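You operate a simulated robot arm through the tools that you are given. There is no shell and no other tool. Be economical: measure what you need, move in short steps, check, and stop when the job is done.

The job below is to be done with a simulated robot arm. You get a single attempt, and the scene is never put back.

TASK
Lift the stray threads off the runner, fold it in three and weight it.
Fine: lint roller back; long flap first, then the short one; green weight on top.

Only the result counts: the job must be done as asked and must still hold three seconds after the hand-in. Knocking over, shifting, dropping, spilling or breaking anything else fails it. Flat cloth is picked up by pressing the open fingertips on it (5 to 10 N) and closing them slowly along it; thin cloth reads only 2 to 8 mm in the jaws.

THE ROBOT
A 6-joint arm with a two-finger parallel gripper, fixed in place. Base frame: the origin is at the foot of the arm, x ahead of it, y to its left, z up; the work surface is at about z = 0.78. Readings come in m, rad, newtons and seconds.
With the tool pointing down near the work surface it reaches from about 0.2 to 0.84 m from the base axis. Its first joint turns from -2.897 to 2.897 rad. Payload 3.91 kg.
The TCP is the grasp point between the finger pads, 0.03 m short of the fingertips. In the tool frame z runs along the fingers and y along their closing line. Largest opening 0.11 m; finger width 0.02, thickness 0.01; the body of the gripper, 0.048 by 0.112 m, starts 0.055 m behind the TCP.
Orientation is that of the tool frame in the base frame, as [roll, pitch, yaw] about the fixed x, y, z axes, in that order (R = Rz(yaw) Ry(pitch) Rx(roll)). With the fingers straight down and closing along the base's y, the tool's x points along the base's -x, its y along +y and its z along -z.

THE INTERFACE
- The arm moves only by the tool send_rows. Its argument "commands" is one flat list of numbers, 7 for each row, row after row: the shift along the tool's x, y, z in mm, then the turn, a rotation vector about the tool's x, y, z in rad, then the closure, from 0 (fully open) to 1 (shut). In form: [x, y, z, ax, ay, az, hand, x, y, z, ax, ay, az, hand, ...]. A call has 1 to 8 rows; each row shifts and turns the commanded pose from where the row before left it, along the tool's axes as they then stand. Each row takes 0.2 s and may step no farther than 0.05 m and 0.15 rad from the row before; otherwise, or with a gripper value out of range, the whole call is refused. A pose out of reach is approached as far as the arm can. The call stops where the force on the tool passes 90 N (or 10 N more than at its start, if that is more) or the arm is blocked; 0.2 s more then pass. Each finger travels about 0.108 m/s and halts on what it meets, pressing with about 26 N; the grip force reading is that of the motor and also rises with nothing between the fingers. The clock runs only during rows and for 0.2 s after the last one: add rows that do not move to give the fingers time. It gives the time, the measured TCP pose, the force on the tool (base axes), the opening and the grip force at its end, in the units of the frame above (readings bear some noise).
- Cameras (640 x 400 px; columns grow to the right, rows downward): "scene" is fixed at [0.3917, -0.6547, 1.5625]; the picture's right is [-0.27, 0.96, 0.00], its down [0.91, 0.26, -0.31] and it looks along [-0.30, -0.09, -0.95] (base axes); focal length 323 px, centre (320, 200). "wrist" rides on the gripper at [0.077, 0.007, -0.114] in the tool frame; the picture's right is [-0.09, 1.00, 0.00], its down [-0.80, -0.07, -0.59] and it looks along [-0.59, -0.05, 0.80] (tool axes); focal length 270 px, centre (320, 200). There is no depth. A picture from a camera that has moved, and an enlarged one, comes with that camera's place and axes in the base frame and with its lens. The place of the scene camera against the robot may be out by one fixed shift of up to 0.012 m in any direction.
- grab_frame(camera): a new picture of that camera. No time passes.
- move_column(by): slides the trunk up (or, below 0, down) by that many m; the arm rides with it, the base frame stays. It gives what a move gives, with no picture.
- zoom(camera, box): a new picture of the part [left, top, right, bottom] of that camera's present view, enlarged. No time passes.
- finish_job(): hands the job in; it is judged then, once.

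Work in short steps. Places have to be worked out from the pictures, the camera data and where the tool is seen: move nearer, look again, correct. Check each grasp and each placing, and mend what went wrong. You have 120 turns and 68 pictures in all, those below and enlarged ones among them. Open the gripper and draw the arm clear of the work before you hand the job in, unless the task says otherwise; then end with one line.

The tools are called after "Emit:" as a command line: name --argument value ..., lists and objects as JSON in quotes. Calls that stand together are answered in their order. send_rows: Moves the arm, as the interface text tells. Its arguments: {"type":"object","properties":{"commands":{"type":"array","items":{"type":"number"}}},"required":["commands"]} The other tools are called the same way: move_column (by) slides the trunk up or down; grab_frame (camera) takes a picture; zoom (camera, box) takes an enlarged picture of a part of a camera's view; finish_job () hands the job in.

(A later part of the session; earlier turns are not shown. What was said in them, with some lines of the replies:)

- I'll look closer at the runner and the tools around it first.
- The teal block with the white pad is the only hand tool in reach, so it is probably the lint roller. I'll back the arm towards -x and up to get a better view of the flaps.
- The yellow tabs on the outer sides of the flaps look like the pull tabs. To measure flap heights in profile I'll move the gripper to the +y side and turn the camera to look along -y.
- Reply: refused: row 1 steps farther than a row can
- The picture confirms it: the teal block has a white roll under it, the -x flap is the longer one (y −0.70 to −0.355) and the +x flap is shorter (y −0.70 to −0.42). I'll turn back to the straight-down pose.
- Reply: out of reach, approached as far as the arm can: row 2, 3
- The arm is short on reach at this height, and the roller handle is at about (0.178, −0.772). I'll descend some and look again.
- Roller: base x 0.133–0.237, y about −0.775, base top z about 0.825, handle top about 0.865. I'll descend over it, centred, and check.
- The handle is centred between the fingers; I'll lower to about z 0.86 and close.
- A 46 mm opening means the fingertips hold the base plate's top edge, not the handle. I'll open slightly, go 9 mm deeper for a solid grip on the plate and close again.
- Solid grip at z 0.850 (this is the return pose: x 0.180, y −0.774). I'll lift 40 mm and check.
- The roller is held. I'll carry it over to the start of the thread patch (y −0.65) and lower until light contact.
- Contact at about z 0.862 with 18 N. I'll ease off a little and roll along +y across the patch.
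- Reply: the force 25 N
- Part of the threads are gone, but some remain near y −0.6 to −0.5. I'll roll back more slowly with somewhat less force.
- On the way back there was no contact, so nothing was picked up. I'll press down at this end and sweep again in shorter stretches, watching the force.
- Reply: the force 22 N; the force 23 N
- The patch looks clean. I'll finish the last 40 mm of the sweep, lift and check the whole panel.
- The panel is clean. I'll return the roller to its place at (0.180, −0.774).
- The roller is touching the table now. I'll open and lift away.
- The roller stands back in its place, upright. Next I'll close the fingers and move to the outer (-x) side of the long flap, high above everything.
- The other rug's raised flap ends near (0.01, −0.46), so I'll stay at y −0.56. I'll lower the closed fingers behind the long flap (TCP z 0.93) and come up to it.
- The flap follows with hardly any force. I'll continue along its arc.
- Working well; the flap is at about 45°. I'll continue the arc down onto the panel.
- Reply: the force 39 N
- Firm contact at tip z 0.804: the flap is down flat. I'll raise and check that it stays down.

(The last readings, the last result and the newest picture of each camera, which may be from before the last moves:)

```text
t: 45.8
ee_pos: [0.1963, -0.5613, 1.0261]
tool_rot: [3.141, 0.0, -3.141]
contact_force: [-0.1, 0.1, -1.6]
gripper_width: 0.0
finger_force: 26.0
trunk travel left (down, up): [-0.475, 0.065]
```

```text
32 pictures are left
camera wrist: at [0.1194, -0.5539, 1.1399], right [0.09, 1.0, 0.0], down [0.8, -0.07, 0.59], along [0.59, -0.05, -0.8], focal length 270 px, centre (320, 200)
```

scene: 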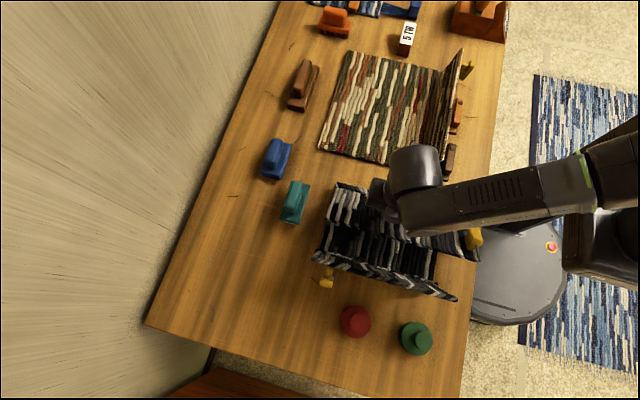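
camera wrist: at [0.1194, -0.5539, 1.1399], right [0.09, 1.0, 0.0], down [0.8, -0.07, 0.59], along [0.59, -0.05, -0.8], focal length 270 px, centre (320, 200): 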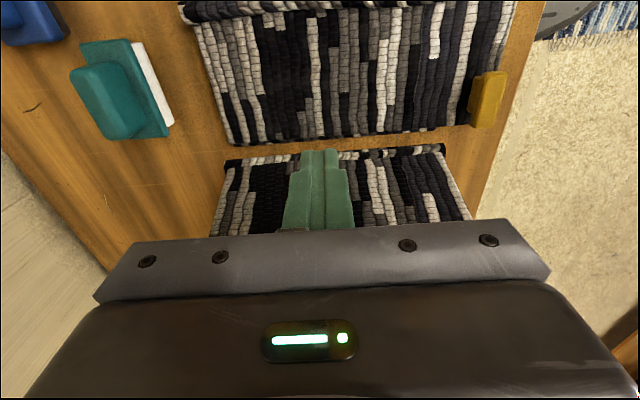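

The long flap stays flat. Now I'll go over the short flap to its outer (+x) side, staying above it, and look.

Emit:
send_rows --commands '[0, 0, -35, 0, 0, 0, 1, -46, 5, 0, 0, 0, 0, 1, -46, 5, 0, 0, 0, 0, 1, -46, 5, 0, 0, 0, 0, 1, -46, 0, 0, 0, 0, 0, 1]'

Emit:
grab_frame --camera "wrist"

Emit:
grab_frame --camera "scene"

```text
t: 47.0
ee_pos: [0.3827, -0.5467, 1.0594]
tool_rot: [-3.14, 0.0, -3.141]
contact_force: [0.7, -0.5, 0.3]
gripper_width: 0.0001
finger_force: 26.0
trunk travel left (down, up): [-0.475, 0.065]
```

```text
31 pictures are left
camera wrist: at [0.3052, -0.5403, 1.1734], right [0.09, 1.0, 0.0], down [0.8, -0.07, 0.59], along [0.59, -0.05, -0.8], focal length 270 px, centre (320, 200)
```

wrist: 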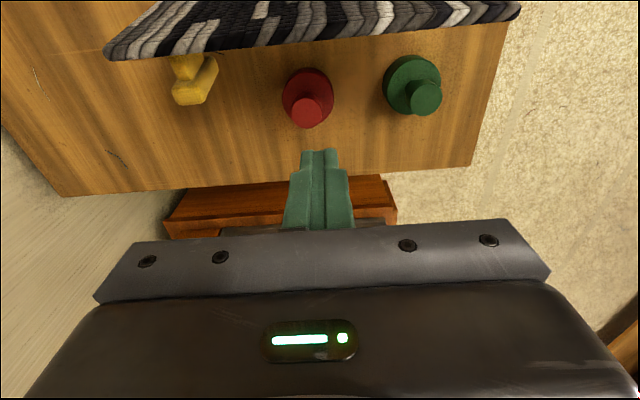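

```text
30 pictures are left
```

scene: 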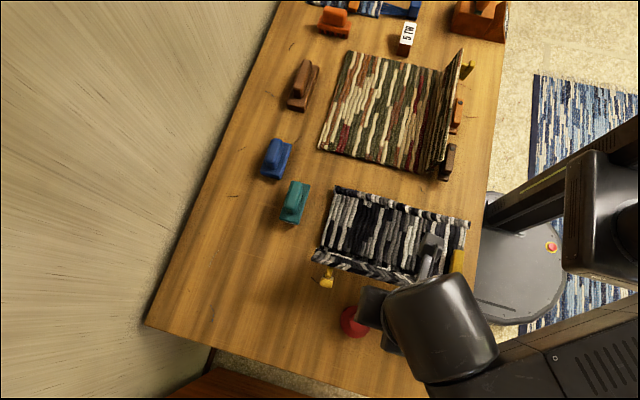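

Weights: red at (0.401, −0.564), green at (0.405, −0.427), knob tops z about 0.85, clear of my path at tip z 0.91. I'll lower beside the short flap and push it in along its arc.

Emit:
send_rows --commands '[8, 0, 40, 0, 0, 0, 1, 0, 0, 40, 0, 0, 0, 1, 0, 0, 39, 0, 0, 0, 1, 22, 0, 0, 0, 0, 0, 1, 20, 0, 0, 0, 0, 0, 1, 16, 0, 0, 0, 0, 0, 1, 16, 0, 0, 0, 0, 0, 1]'

Emit:
grab_frame --camera "scene"

```text
t: 48.6
ee_pos: [0.2992, -0.5467, 0.9404]
tool_rot: [3.141, 0.0, 3.141]
contact_force: [-0.3, 0.3, -0.2]
gripper_width: 0.0001
finger_force: 26.2
trunk travel left (down, up): [-0.475, 0.065]
```

```text
29 pictures are left
```

scene: 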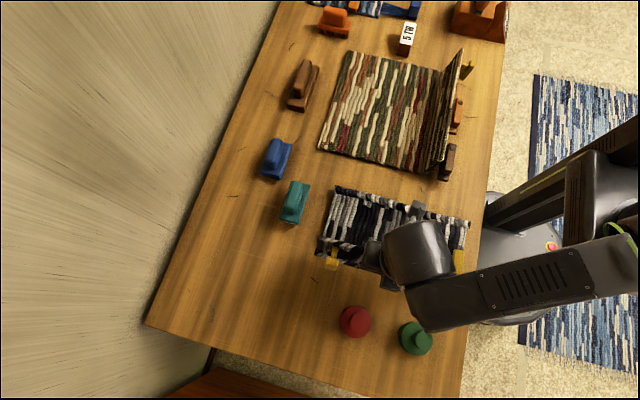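

The flap is upright and moving freely. I'll continue the arc inward.

Emit:
send_rows --commands '[14, 0, 2, 0, 0, 0, 1, 14, 0, 3, 0, 0, 0, 1, 14, 0, 5, 0, 0, 0, 1, 13, 0, 6, 0, 0, 0, 1, 12, 0, 8, 0, 0, 0, 1, 11, 0, 9, 0, 0, 0, 1, 9, 0, 11, 0, 0, 0, 1, 8, 0, 12, 0, 0, 0, 1]'

Emit:
send_rows --commands '[6, 0, 13, 0, 0, 0, 1, 5, 0, 13, 0, 0, 0, 1]'

Emit:
grab_frame --camera "wrist"

```text
t: 50.4
ee_pos: [0.2033, -0.5459, 0.8842]
tool_rot: [-3.141, 0.0, -3.14]
contact_force: [0.4, 0.1, 0.3]
gripper_width: 0.0
finger_force: 25.7
trunk travel left (down, up): [-0.475, 0.065]
```

```text
t: 51.0
ee_pos: [0.1933, -0.546, 0.8577]
tool_rot: [3.14, 0.001, 3.141]
contact_force: [0.2, -0.9, -0.3]
gripper_width: 0.0
finger_force: 26.2
trunk travel left (down, up): [-0.475, 0.065]
```

```text
28 pictures are left
camera wrist: at [0.1155, -0.5392, 0.9731], right [0.09, 1.0, 0.0], down [0.8, -0.07, 0.59], along [0.59, -0.05, -0.8], focal length 270 px, centre (320, 200)
```

wrist: 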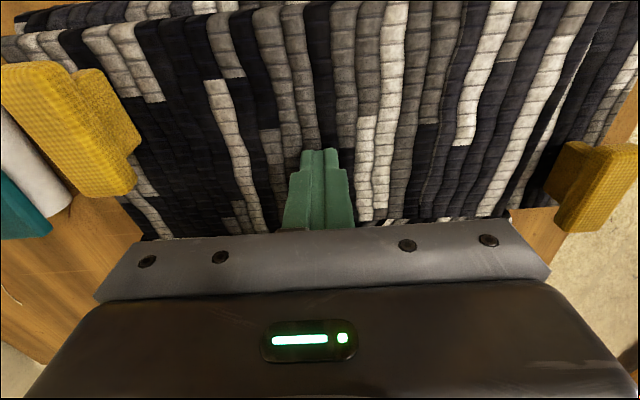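

Emit:
send_rows --commands '[2, 0, 5, 0, 0, 0, 1, 0, 0, 4, 0, 0, 0, 1]'

```text
t: 51.6
ee_pos: [0.1911, -0.5462, 0.8499]
tool_rot: [3.14, 0.0, -3.141]
contact_force: [-0.6, -0.9, 0.1]
gripper_width: 0.0
finger_force: 26.0
trunk travel left (down, up): [-0.475, 0.065]
```

Emit:
send_rows --commands '[0, 0, 3, 0, 0, 0, 1, 0, 0, 3, 0, 0, 0, 1]'

```text
t: 52.2
ee_pos: [0.19, -0.5459, 0.8466]
tool_rot: [-3.136, 0.002, 3.142]
contact_force: [-0.5, 0.5, 24.5]
gripper_width: 0.0
finger_force: 26.4
trunk travel left (down, up): [-0.475, 0.065]
```

The short flap is pressed flat (tip z about 0.816). I'll raise and check the fold.

Emit:
send_rows --commands '[0, 0, -6, 0, 0, 0, 1, 0, 0, -20, 0, 0, 0, 1, 0, 0, -45, 0, 0, 0, 1, 0, 0, -45, 0, 0, 0, 1, 0, 0, -45, 0, 0, 0, 1, 0, 0, -20, 0, 0, 0, 1]'

Emit:
grab_frame --camera "wrist"

Emit:
zoom --camera "scene" --box '[280, 160, 500, 370]'

```text
t: 53.6
ee_pos: [0.1909, -0.5461, 1.0258]
tool_rot: [3.14, 0.0, 3.141]
contact_force: [-0.2, -0.1, 0.0]
gripper_width: 0.0
finger_force: 25.9
trunk travel left (down, up): [-0.475, 0.065]
```

```text
27 pictures are left
camera wrist: at [0.1138, -0.5388, 1.1405], right [0.09, 1.0, 0.0], down [0.8, -0.07, 0.59], along [0.59, -0.05, -0.8], focal length 270 px, centre (320, 200)
```

wrist: 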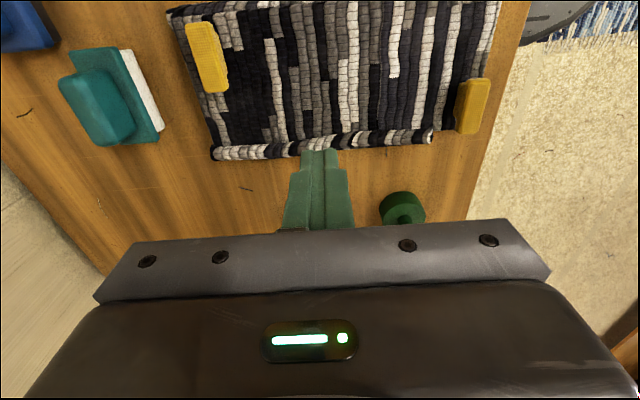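

```text
1.90 times, centred on (390, 265) of scene
camera zoom: at [0.3917, -0.6547, 1.5625], right [-0.27, 0.96, 0.0], down [0.91, 0.26, -0.31], along [-0.3, -0.09, -0.95], focal length 615 px, centre (187, 76)
```

zoom: 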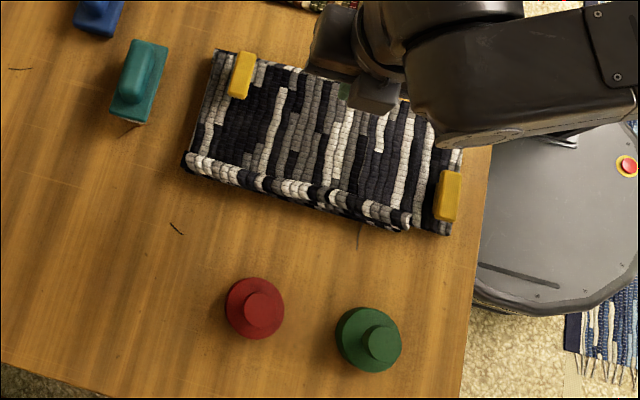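

The fold is neat and stays. Now to the green weight: I'll move above it with the gripper open and look.

Emit:
send_rows --commands '[-42, 24, 0, 0, 0, 0, 1, -42, 24, 0, 0, 0, 0, 0.6, -42, 24, 0, 0, 0, 0, 0, -42, 24, 0, 0, 0, 0, 0, -44, 23, 15, 0, 0, 0, 0, 0, 0, 40, 0, 0, 0, 0]'

Emit:
grab_frame --camera "wrist"

```text
refused: row 5 steps farther than a row can; nothing moved
```

```text
25 pictures are left
camera wrist: at [0.1138, -0.5388, 1.1405], right [0.09, 1.0, 0.0], down [0.8, -0.07, 0.59], along [0.59, -0.05, -0.8], focal length 270 px, centre (320, 200)
```

wrist: 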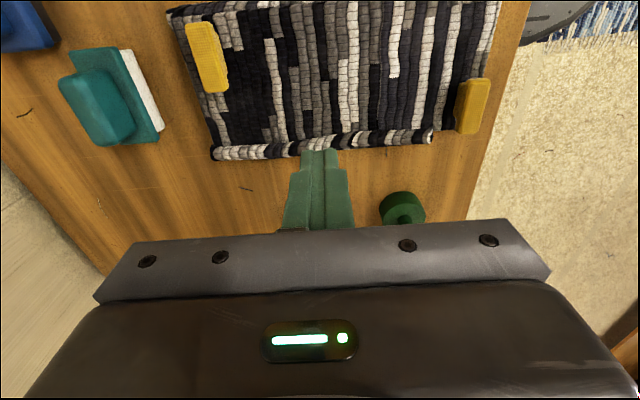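

One row was too long, so nothing moved; I'll resend it with shorter steps.

Emit:
send_rows --commands '[-42, 24, 0, 0, 0, 0, 1, -42, 24, 0, 0, 0, 0, 0.6, -42, 24, 0, 0, 0, 0, 0, -42, 24, 0, 0, 0, 0, 0, -42, 23, 0, 0, 0, 0, 0, 0, 0, 40, 0, 0, 0, 0]'

Emit:
grab_frame --camera "wrist"

```text
t: 55.0
ee_pos: [0.4005, -0.4265, 0.9857]
tool_rot: [3.14, -0.001, 3.141]
contact_force: [0.5, 0.9, 0.1]
gripper_width: 0.1101
finger_force: 0.1
trunk travel left (down, up): [-0.475, 0.065]
```

```text
24 pictures are left
camera wrist: at [0.3241, -0.4201, 1.1], right [0.09, 1.0, 0.0], down [0.8, -0.07, 0.59], along [0.59, -0.05, -0.8], focal length 270 px, centre (320, 200)
```

wrist: 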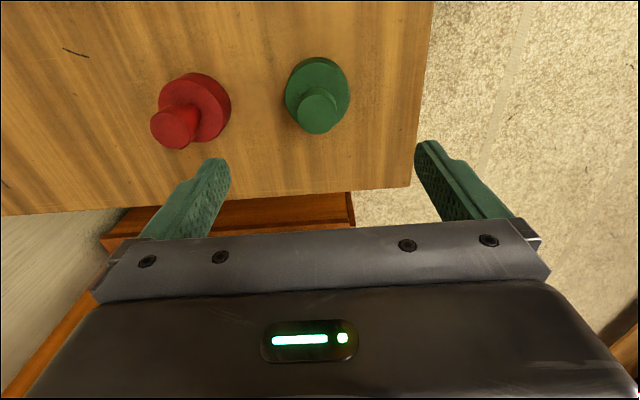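

The knob is centred at (0.401, −0.428). I'll descend and take a look before closing.

Emit:
send_rows --commands '[0, -1, 40, 0, 0, 0, 0, 0, 0, 40, 0, 0, 0, 0, 0, 0, 32, 0, 0, 0, 0]'

Emit:
grab_frame --camera "wrist"

```text
t: 55.8
ee_pos: [0.4008, -0.4291, 0.8711]
tool_rot: [-3.14, -0.002, -3.141]
contact_force: [0.4, 0.6, -1.2]
gripper_width: 0.1101
finger_force: 0.2
trunk travel left (down, up): [-0.475, 0.065]
```

```text
23 pictures are left
camera wrist: at [0.3235, -0.422, 0.9868], right [0.09, 1.0, 0.0], down [0.8, -0.07, 0.59], along [0.59, -0.05, -0.8], focal length 270 px, centre (320, 200)
```

wrist: 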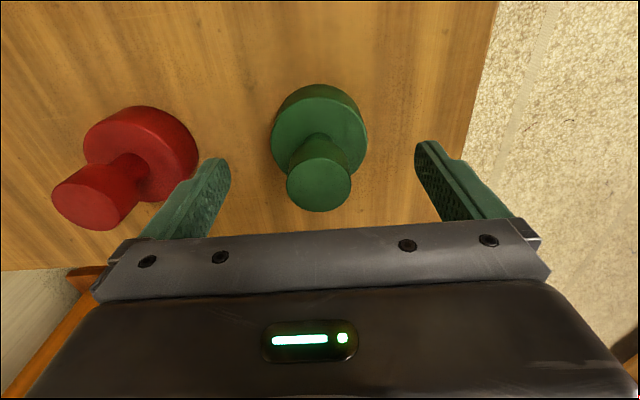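

The knob top is at about z 0.867, right between the fingers. I'll lower 14 mm and close on the knob.

Emit:
send_rows --commands '[0, 0, 14, 0, 0, 0, 0, 0, 0, 0, 0, 0, 0, 0.4, 0, 0, 0, 0, 0, 0, 0.7, 0, 0, 0, 0, 0, 0, 0.95, 0, 0, 0, 0, 0, 0, 0.95, 0, 0, 0, 0, 0, 0, 0.95]'

```text
t: 57.2
ee_pos: [0.4002, -0.4296, 0.8585]
tool_rot: [-3.141, 0.001, -3.141]
contact_force: [1.0, -1.8, 0.4]
gripper_width: 0.0359
finger_force: 26.0
trunk travel left (down, up): [-0.475, 0.065]
```

Gripped at 36 mm. I'll lift and carry it over the middle of the fold (0.195, −0.55).

Emit:
send_rows --commands '[0, 0, -20, 0, 0, 0, 0.95, 0, 0, -40, 0, 0, 0, 0.95, 0, 0, -30, 0, 0, 0, 0.95, 41, -24, 0, 0, 0, 0, 0.95, 41, -24, 0, 0, 0, 0, 0.95, 41, -24, 0, 0, 0, 0, 0.95, 41, -24, 0, 0, 0, 0, 0.95, 41, -24, 0, 0, 0, 0, 0.95]'

Emit:
grab_frame --camera "wrist"

Emit:
zoom --camera "scene" --box '[280, 160, 500, 370]'

```text
t: 59.0
ee_pos: [0.1975, -0.5485, 0.9481]
tool_rot: [-3.14, 0.0, -3.141]
contact_force: [1.0, 0.4, -0.3]
gripper_width: 0.0055
finger_force: 0.1
trunk travel left (down, up): [-0.475, 0.065]
```

```text
22 pictures are left
camera wrist: at [0.1193, -0.5416, 1.0627], right [0.09, 1.0, 0.0], down [0.8, -0.07, 0.59], along [0.59, -0.05, -0.8], focal length 270 px, centre (320, 200)
```

wrist: 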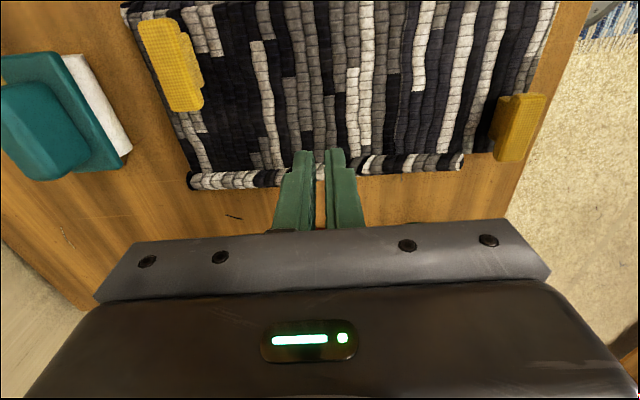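

```text
1.90 times, centred on (390, 265) of scene
camera zoom: at [0.3917, -0.6547, 1.5625], right [-0.27, 0.96, 0.0], down [0.91, 0.26, -0.31], along [-0.3, -0.09, -0.95], focal length 615 px, centre (187, 76)
```

zoom: 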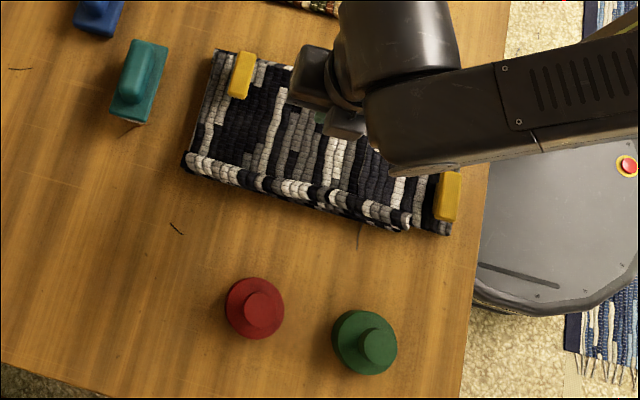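

The weight slipped out early (opening now 5 mm); it still stands nearly where it was. I'll go back, open, and look at it closer.

Emit:
send_rows --commands '[-41, 24, 0, 0, 0, 0, 0.9, -41, 24, 0, 0, 0, 0, 0.5, -41, 24, 0, 0, 0, 0, 0, -41, 24, 0, 0, 0, 0, 0, -39, 24, 0, 0, 0, 0, 0]'

Emit:
grab_frame --camera "wrist"

```text
t: 60.2
ee_pos: [0.4007, -0.4283, 0.9482]
tool_rot: [-3.142, 0.0, -3.14]
contact_force: [-0.3, 0.0, -0.2]
gripper_width: 0.1101
finger_force: 0.2
trunk travel left (down, up): [-0.475, 0.065]
```

```text
20 pictures are left
camera wrist: at [0.3229, -0.4215, 1.0635], right [0.09, 1.0, 0.0], down [0.8, -0.07, 0.59], along [0.59, -0.05, -0.8], focal length 270 px, centre (320, 200)
```

wrist: 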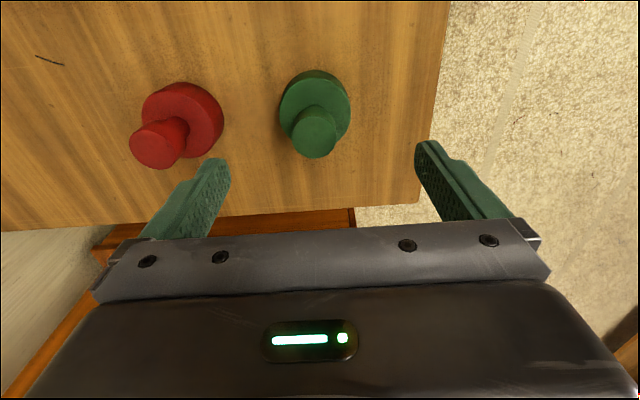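

The knob is at about (0.405, −0.431) and taller than assumed, so I can grip deeper. I'll lower to TCP z 0.842, checking for contact.

Emit:
send_rows --commands '[-4, -3, 40, 0, 0, 0, 0, 0, 0, 40, 0, 0, 0, 0, 0, 0, 16, 0, 0, 0, 0, 0, 0, 10, 0, 0, 0, 0]'

Emit:
grab_frame --camera "wrist"

```text
t: 61.2
ee_pos: [0.4023, -0.4312, 0.8424]
tool_rot: [3.141, 0.0, 3.141]
contact_force: [1.0, 0.0, 0.5]
gripper_width: 0.1096
finger_force: 0.0
trunk travel left (down, up): [-0.475, 0.065]
```

```text
19 pictures are left
camera wrist: at [0.3256, -0.4246, 0.9572], right [0.09, 1.0, 0.0], down [0.8, -0.07, 0.59], along [0.59, -0.05, -0.8], focal length 270 px, centre (320, 200)
```

wrist: 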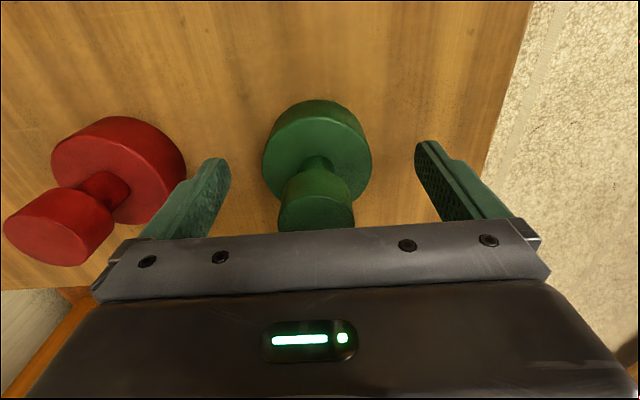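

The knob has a wide head on a thin neck, now right at the TCP. I'll close fully and lift slowly, in small steps.

Emit:
send_rows --commands '[-2, 0, 0, 0, 0, 0, 0.3, 0, 0, 0, 0, 0, 0, 0.6, 0, 0, 0, 0, 0, 0, 0.8, 0, 0, 0, 0, 0, 0, 1, 0, 0, 0, 0, 0, 0, 1, 0, 0, 0, 0, 0, 0, 1]'

Emit:
send_rows --commands '[0, 0, -2, 0, 0, 0, 1, 0, 0, -2, 0, 0, 0, 1, 0, 0, -3, 0, 0, 0, 1]'

```text
t: 62.6
ee_pos: [0.4051, -0.4322, 0.8419]
tool_rot: [-3.141, 0.001, 3.141]
contact_force: [0.3, -2.8, 0.7]
gripper_width: 0.0676
finger_force: 25.8
trunk travel left (down, up): [-0.475, 0.065]
```

```text
t: 63.4
ee_pos: [0.4046, -0.4309, 0.8503]
tool_rot: [3.141, -0.002, 3.141]
contact_force: [-0.3, -0.4, -8.6]
gripper_width: 0.0676
finger_force: 25.4
trunk travel left (down, up): [-0.475, 0.065]
```

Now it holds the disk rim (68 mm) and carries about 8 N. For a safer hold I'll set it down, go 11 mm deeper and regrip.

Emit:
send_rows --commands '[0, 0, 3, 0, 0, 0, 1, 0, 0, 4, 0, 0, 0, 1, 0, 0, 0, 0, 0, 0, 0.3, 0, 0, 0, 0, 0, 0, 0.2, 0, 0, 11, 0, 0, 0, 0.2, 0, 0, 0, 0, 0, 0, 0.6, 0, 0, 0, 0, 0, 0, 1, 0, 0, 0, 0, 0, 0, 1]'

Emit:
send_rows --commands '[0, 0, -2, 0, 0, 0, 1, 0, 0, -3, 0, 0, 0, 1, 0, 0, -5, 0, 0, 0, 1]'

```text
t: 65.2
ee_pos: [0.4052, -0.4306, 0.8314]
tool_rot: [-3.141, -0.001, 3.14]
contact_force: [1.1, -1.4, -0.2]
gripper_width: 0.0674
finger_force: 26.0
trunk travel left (down, up): [-0.475, 0.065]
```

```text
t: 66.0
ee_pos: [0.4055, -0.4326, 0.841]
tool_rot: [3.141, 0.001, 3.141]
contact_force: [0.2, -0.1, -8.4]
gripper_width: 0.0675
finger_force: 25.7
trunk travel left (down, up): [-0.475, 0.065]
```

Weight carried (8.4 N). I'll lift gently further and check.

Emit:
send_rows --commands '[0, 0, -12, 0, 0, 0, 1, 0, 0, -18, 0, 0, 0, 1, 0, 0, -20, 0, 0, 0, 1, 0, 0, -20, 0, 0, 0, 1, 0, 0, -10, 0, 0, 0, 1]'

Emit:
send_rows --commands '[15, -9, 0, 0, 0, 0, 1, 28, -16, 0, 0, 0, 0, 1, 32, -18, 0, 0, 0, 0, 1, 32, -18, 0, 0, 0, 0, 1, 32, -18, 0, 0, 0, 0, 1, 32, -18, 0, 0, 0, 0, 1, 25, -14, 0, 0, 0, 0, 1, 13, -7, 0, 0, 0, 0, 1]'

Emit:
grab_frame --camera "wrist"

```text
t: 67.2
ee_pos: [0.4037, -0.432, 0.9224]
tool_rot: [-3.141, 0.001, -3.141]
contact_force: [-0.1, -0.3, -8.0]
gripper_width: 0.0675
finger_force: 26.6
trunk travel left (down, up): [-0.475, 0.065]
```

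```text
t: 69.0
ee_pos: [0.1956, -0.549, 0.9207]
tool_rot: [3.14, -0.001, 3.142]
contact_force: [0.4, -0.8, -7.2]
gripper_width: 0.0672
finger_force: 25.8
trunk travel left (down, up): [-0.475, 0.065]
```

```text
18 pictures are left
camera wrist: at [0.1187, -0.5433, 1.0356], right [0.09, 1.0, 0.0], down [0.8, -0.07, 0.59], along [0.59, -0.05, -0.8], focal length 270 px, centre (320, 200)
```

wrist: 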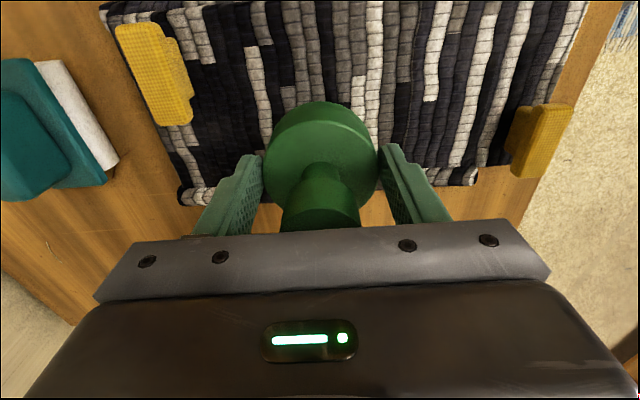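

Held level above the middle of the fold. I'll lower it.

Emit:
send_rows --commands '[0, 0, 20, 0, 0, 0, 1, 0, 0, 15, 0, 0, 0, 1, 0, 0, 9, 0, 0, 0, 1, 0, 0, 4, 0, 0, 0, 1]'

```text
t: 70.0
ee_pos: [0.1953, -0.5499, 0.8727]
tool_rot: [3.141, 0.0, 3.141]
contact_force: [0.2, -0.5, -8.6]
gripper_width: 0.0675
finger_force: 25.9
trunk travel left (down, up): [-0.475, 0.065]
```

Emit:
send_rows --commands '[0, 0, 2, 0, 0, 0, 1, 0, 0, 2, 0, 0, 0, 1]'

```text
t: 70.6
ee_pos: [0.1957, -0.5507, 0.8698]
tool_rot: [-3.141, 0.001, 3.141]
contact_force: [-0.5, 0.5, -8.0]
gripper_width: 0.0674
finger_force: 25.9
trunk travel left (down, up): [-0.475, 0.065]
```

Emit:
send_rows --commands '[0, 0, 1.5, 0, 0, 0, 1, 0, 0, 1.5, 0, 0, 0, 1]'

```text
t: 71.2
ee_pos: [0.1961, -0.5492, 0.8682]
tool_rot: [-3.139, -0.001, -3.14]
contact_force: [1.3, 0.4, 13.0]
gripper_width: 0.0675
finger_force: 25.6
trunk travel left (down, up): [-0.475, 0.065]
```

The weight rests on the fold (force turned upward). I'll open slowly and withdraw straight up.

Emit:
send_rows --commands '[0, 0, -0.7, 0, 0, 0, 1, 0, 0, 0, 0, 0, 0, 0.35, 0, 0, 0, 0, 0, 0, 0.15, 0, 0, 0, 0, 0, 0, 0, 0, 0, -20, 0, 0, 0, 0, 0, 0, -40, 0, 0, 0, 0, 0, 0, -45, 0, 0, 0, 0, 0, 0, -45, 0, 0, 0, 0]'

Emit:
grab_frame --camera "wrist"

```text
t: 73.0
ee_pos: [0.1963, -0.5481, 1.0182]
tool_rot: [-3.141, -0.001, 3.141]
contact_force: [0.2, -0.6, 0.5]
gripper_width: 0.1099
finger_force: 0.0
trunk travel left (down, up): [-0.475, 0.065]
```

```text
17 pictures are left
camera wrist: at [0.1184, -0.5418, 1.1329], right [0.09, 1.0, 0.0], down [0.8, -0.07, 0.59], along [0.59, -0.05, -0.8], focal length 270 px, centre (320, 200)
```

wrist: 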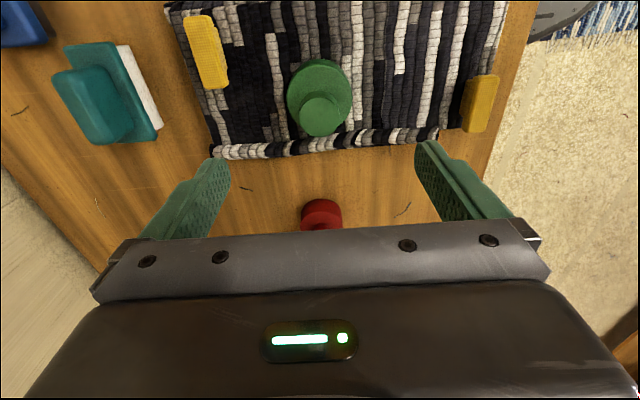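

The weight stands upright on the fold. I'll withdraw the arm clear and do a final scene check.

Emit:
send_rows --commands '[0, 0, -45, 0, 0, 0, 0, 0, 0, -45, 0, 0, 0, 0, 0, 45, 0, 0, 0, 0, 0, 0, 45, 0, 0, 0, 0, 0, 0, 45, 0, 0, 0, 0, 0, 0, 45, 0, 0, 0, 0, 0, 0, 45, 0, 0, 0, 0, 0, 0, 30, 0, 0, 0, 0, 0]'

Emit:
grab_frame --camera "scene"

Emit:
zoom --camera "scene" --box '[250, 130, 490, 370]'

```text
t: 74.8
ee_pos: [0.1955, -0.2928, 1.1085]
tool_rot: [3.142, 0.001, 3.141]
contact_force: [-0.1, 0.0, 0.7]
gripper_width: 0.1098
finger_force: 0.1
trunk travel left (down, up): [-0.475, 0.065]
```

```text
16 pictures are left
```

scene: 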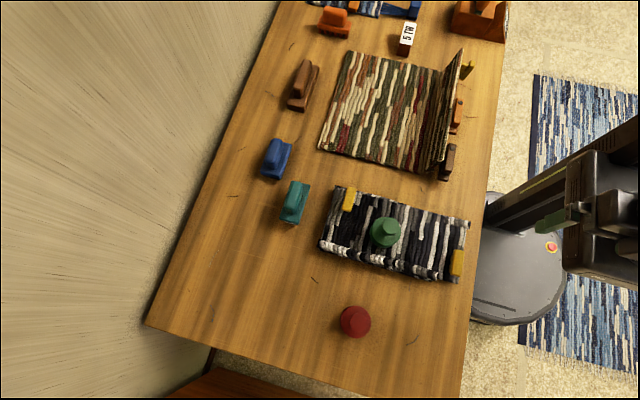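

```text
1.67 times, centred on (370, 250) of scene
camera zoom: at [0.3917, -0.6547, 1.5625], right [-0.27, 0.96, 0.0], down [0.91, 0.26, -0.31], along [-0.3, -0.09, -0.95], focal length 538 px, centre (237, 117)
```

zoom: 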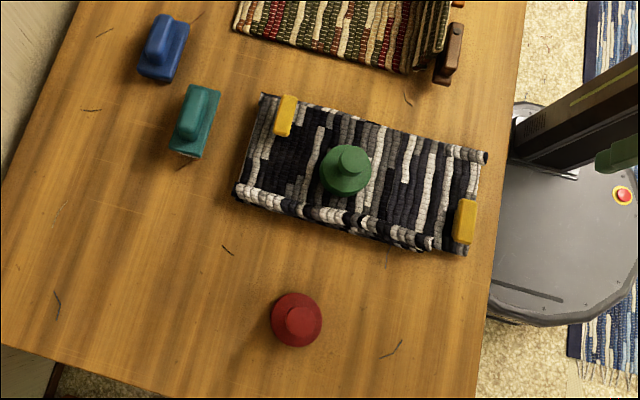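

Everything looks as asked: the runner is clean and folded long flap first, the green weight is on top, and the roller is back. I'm handing the job in.

Emit:
finish_job

```text
The job is handed in.
```

The job is handed in: the last pictures show the threads off the runner, the lint roller back in its place, the runner folded long flap first and then the short one, and the green weight standing on top. On the first try the green weight slipped from the grip. It stayed upright and moved only a few millimetres, and I regripped it by its base.
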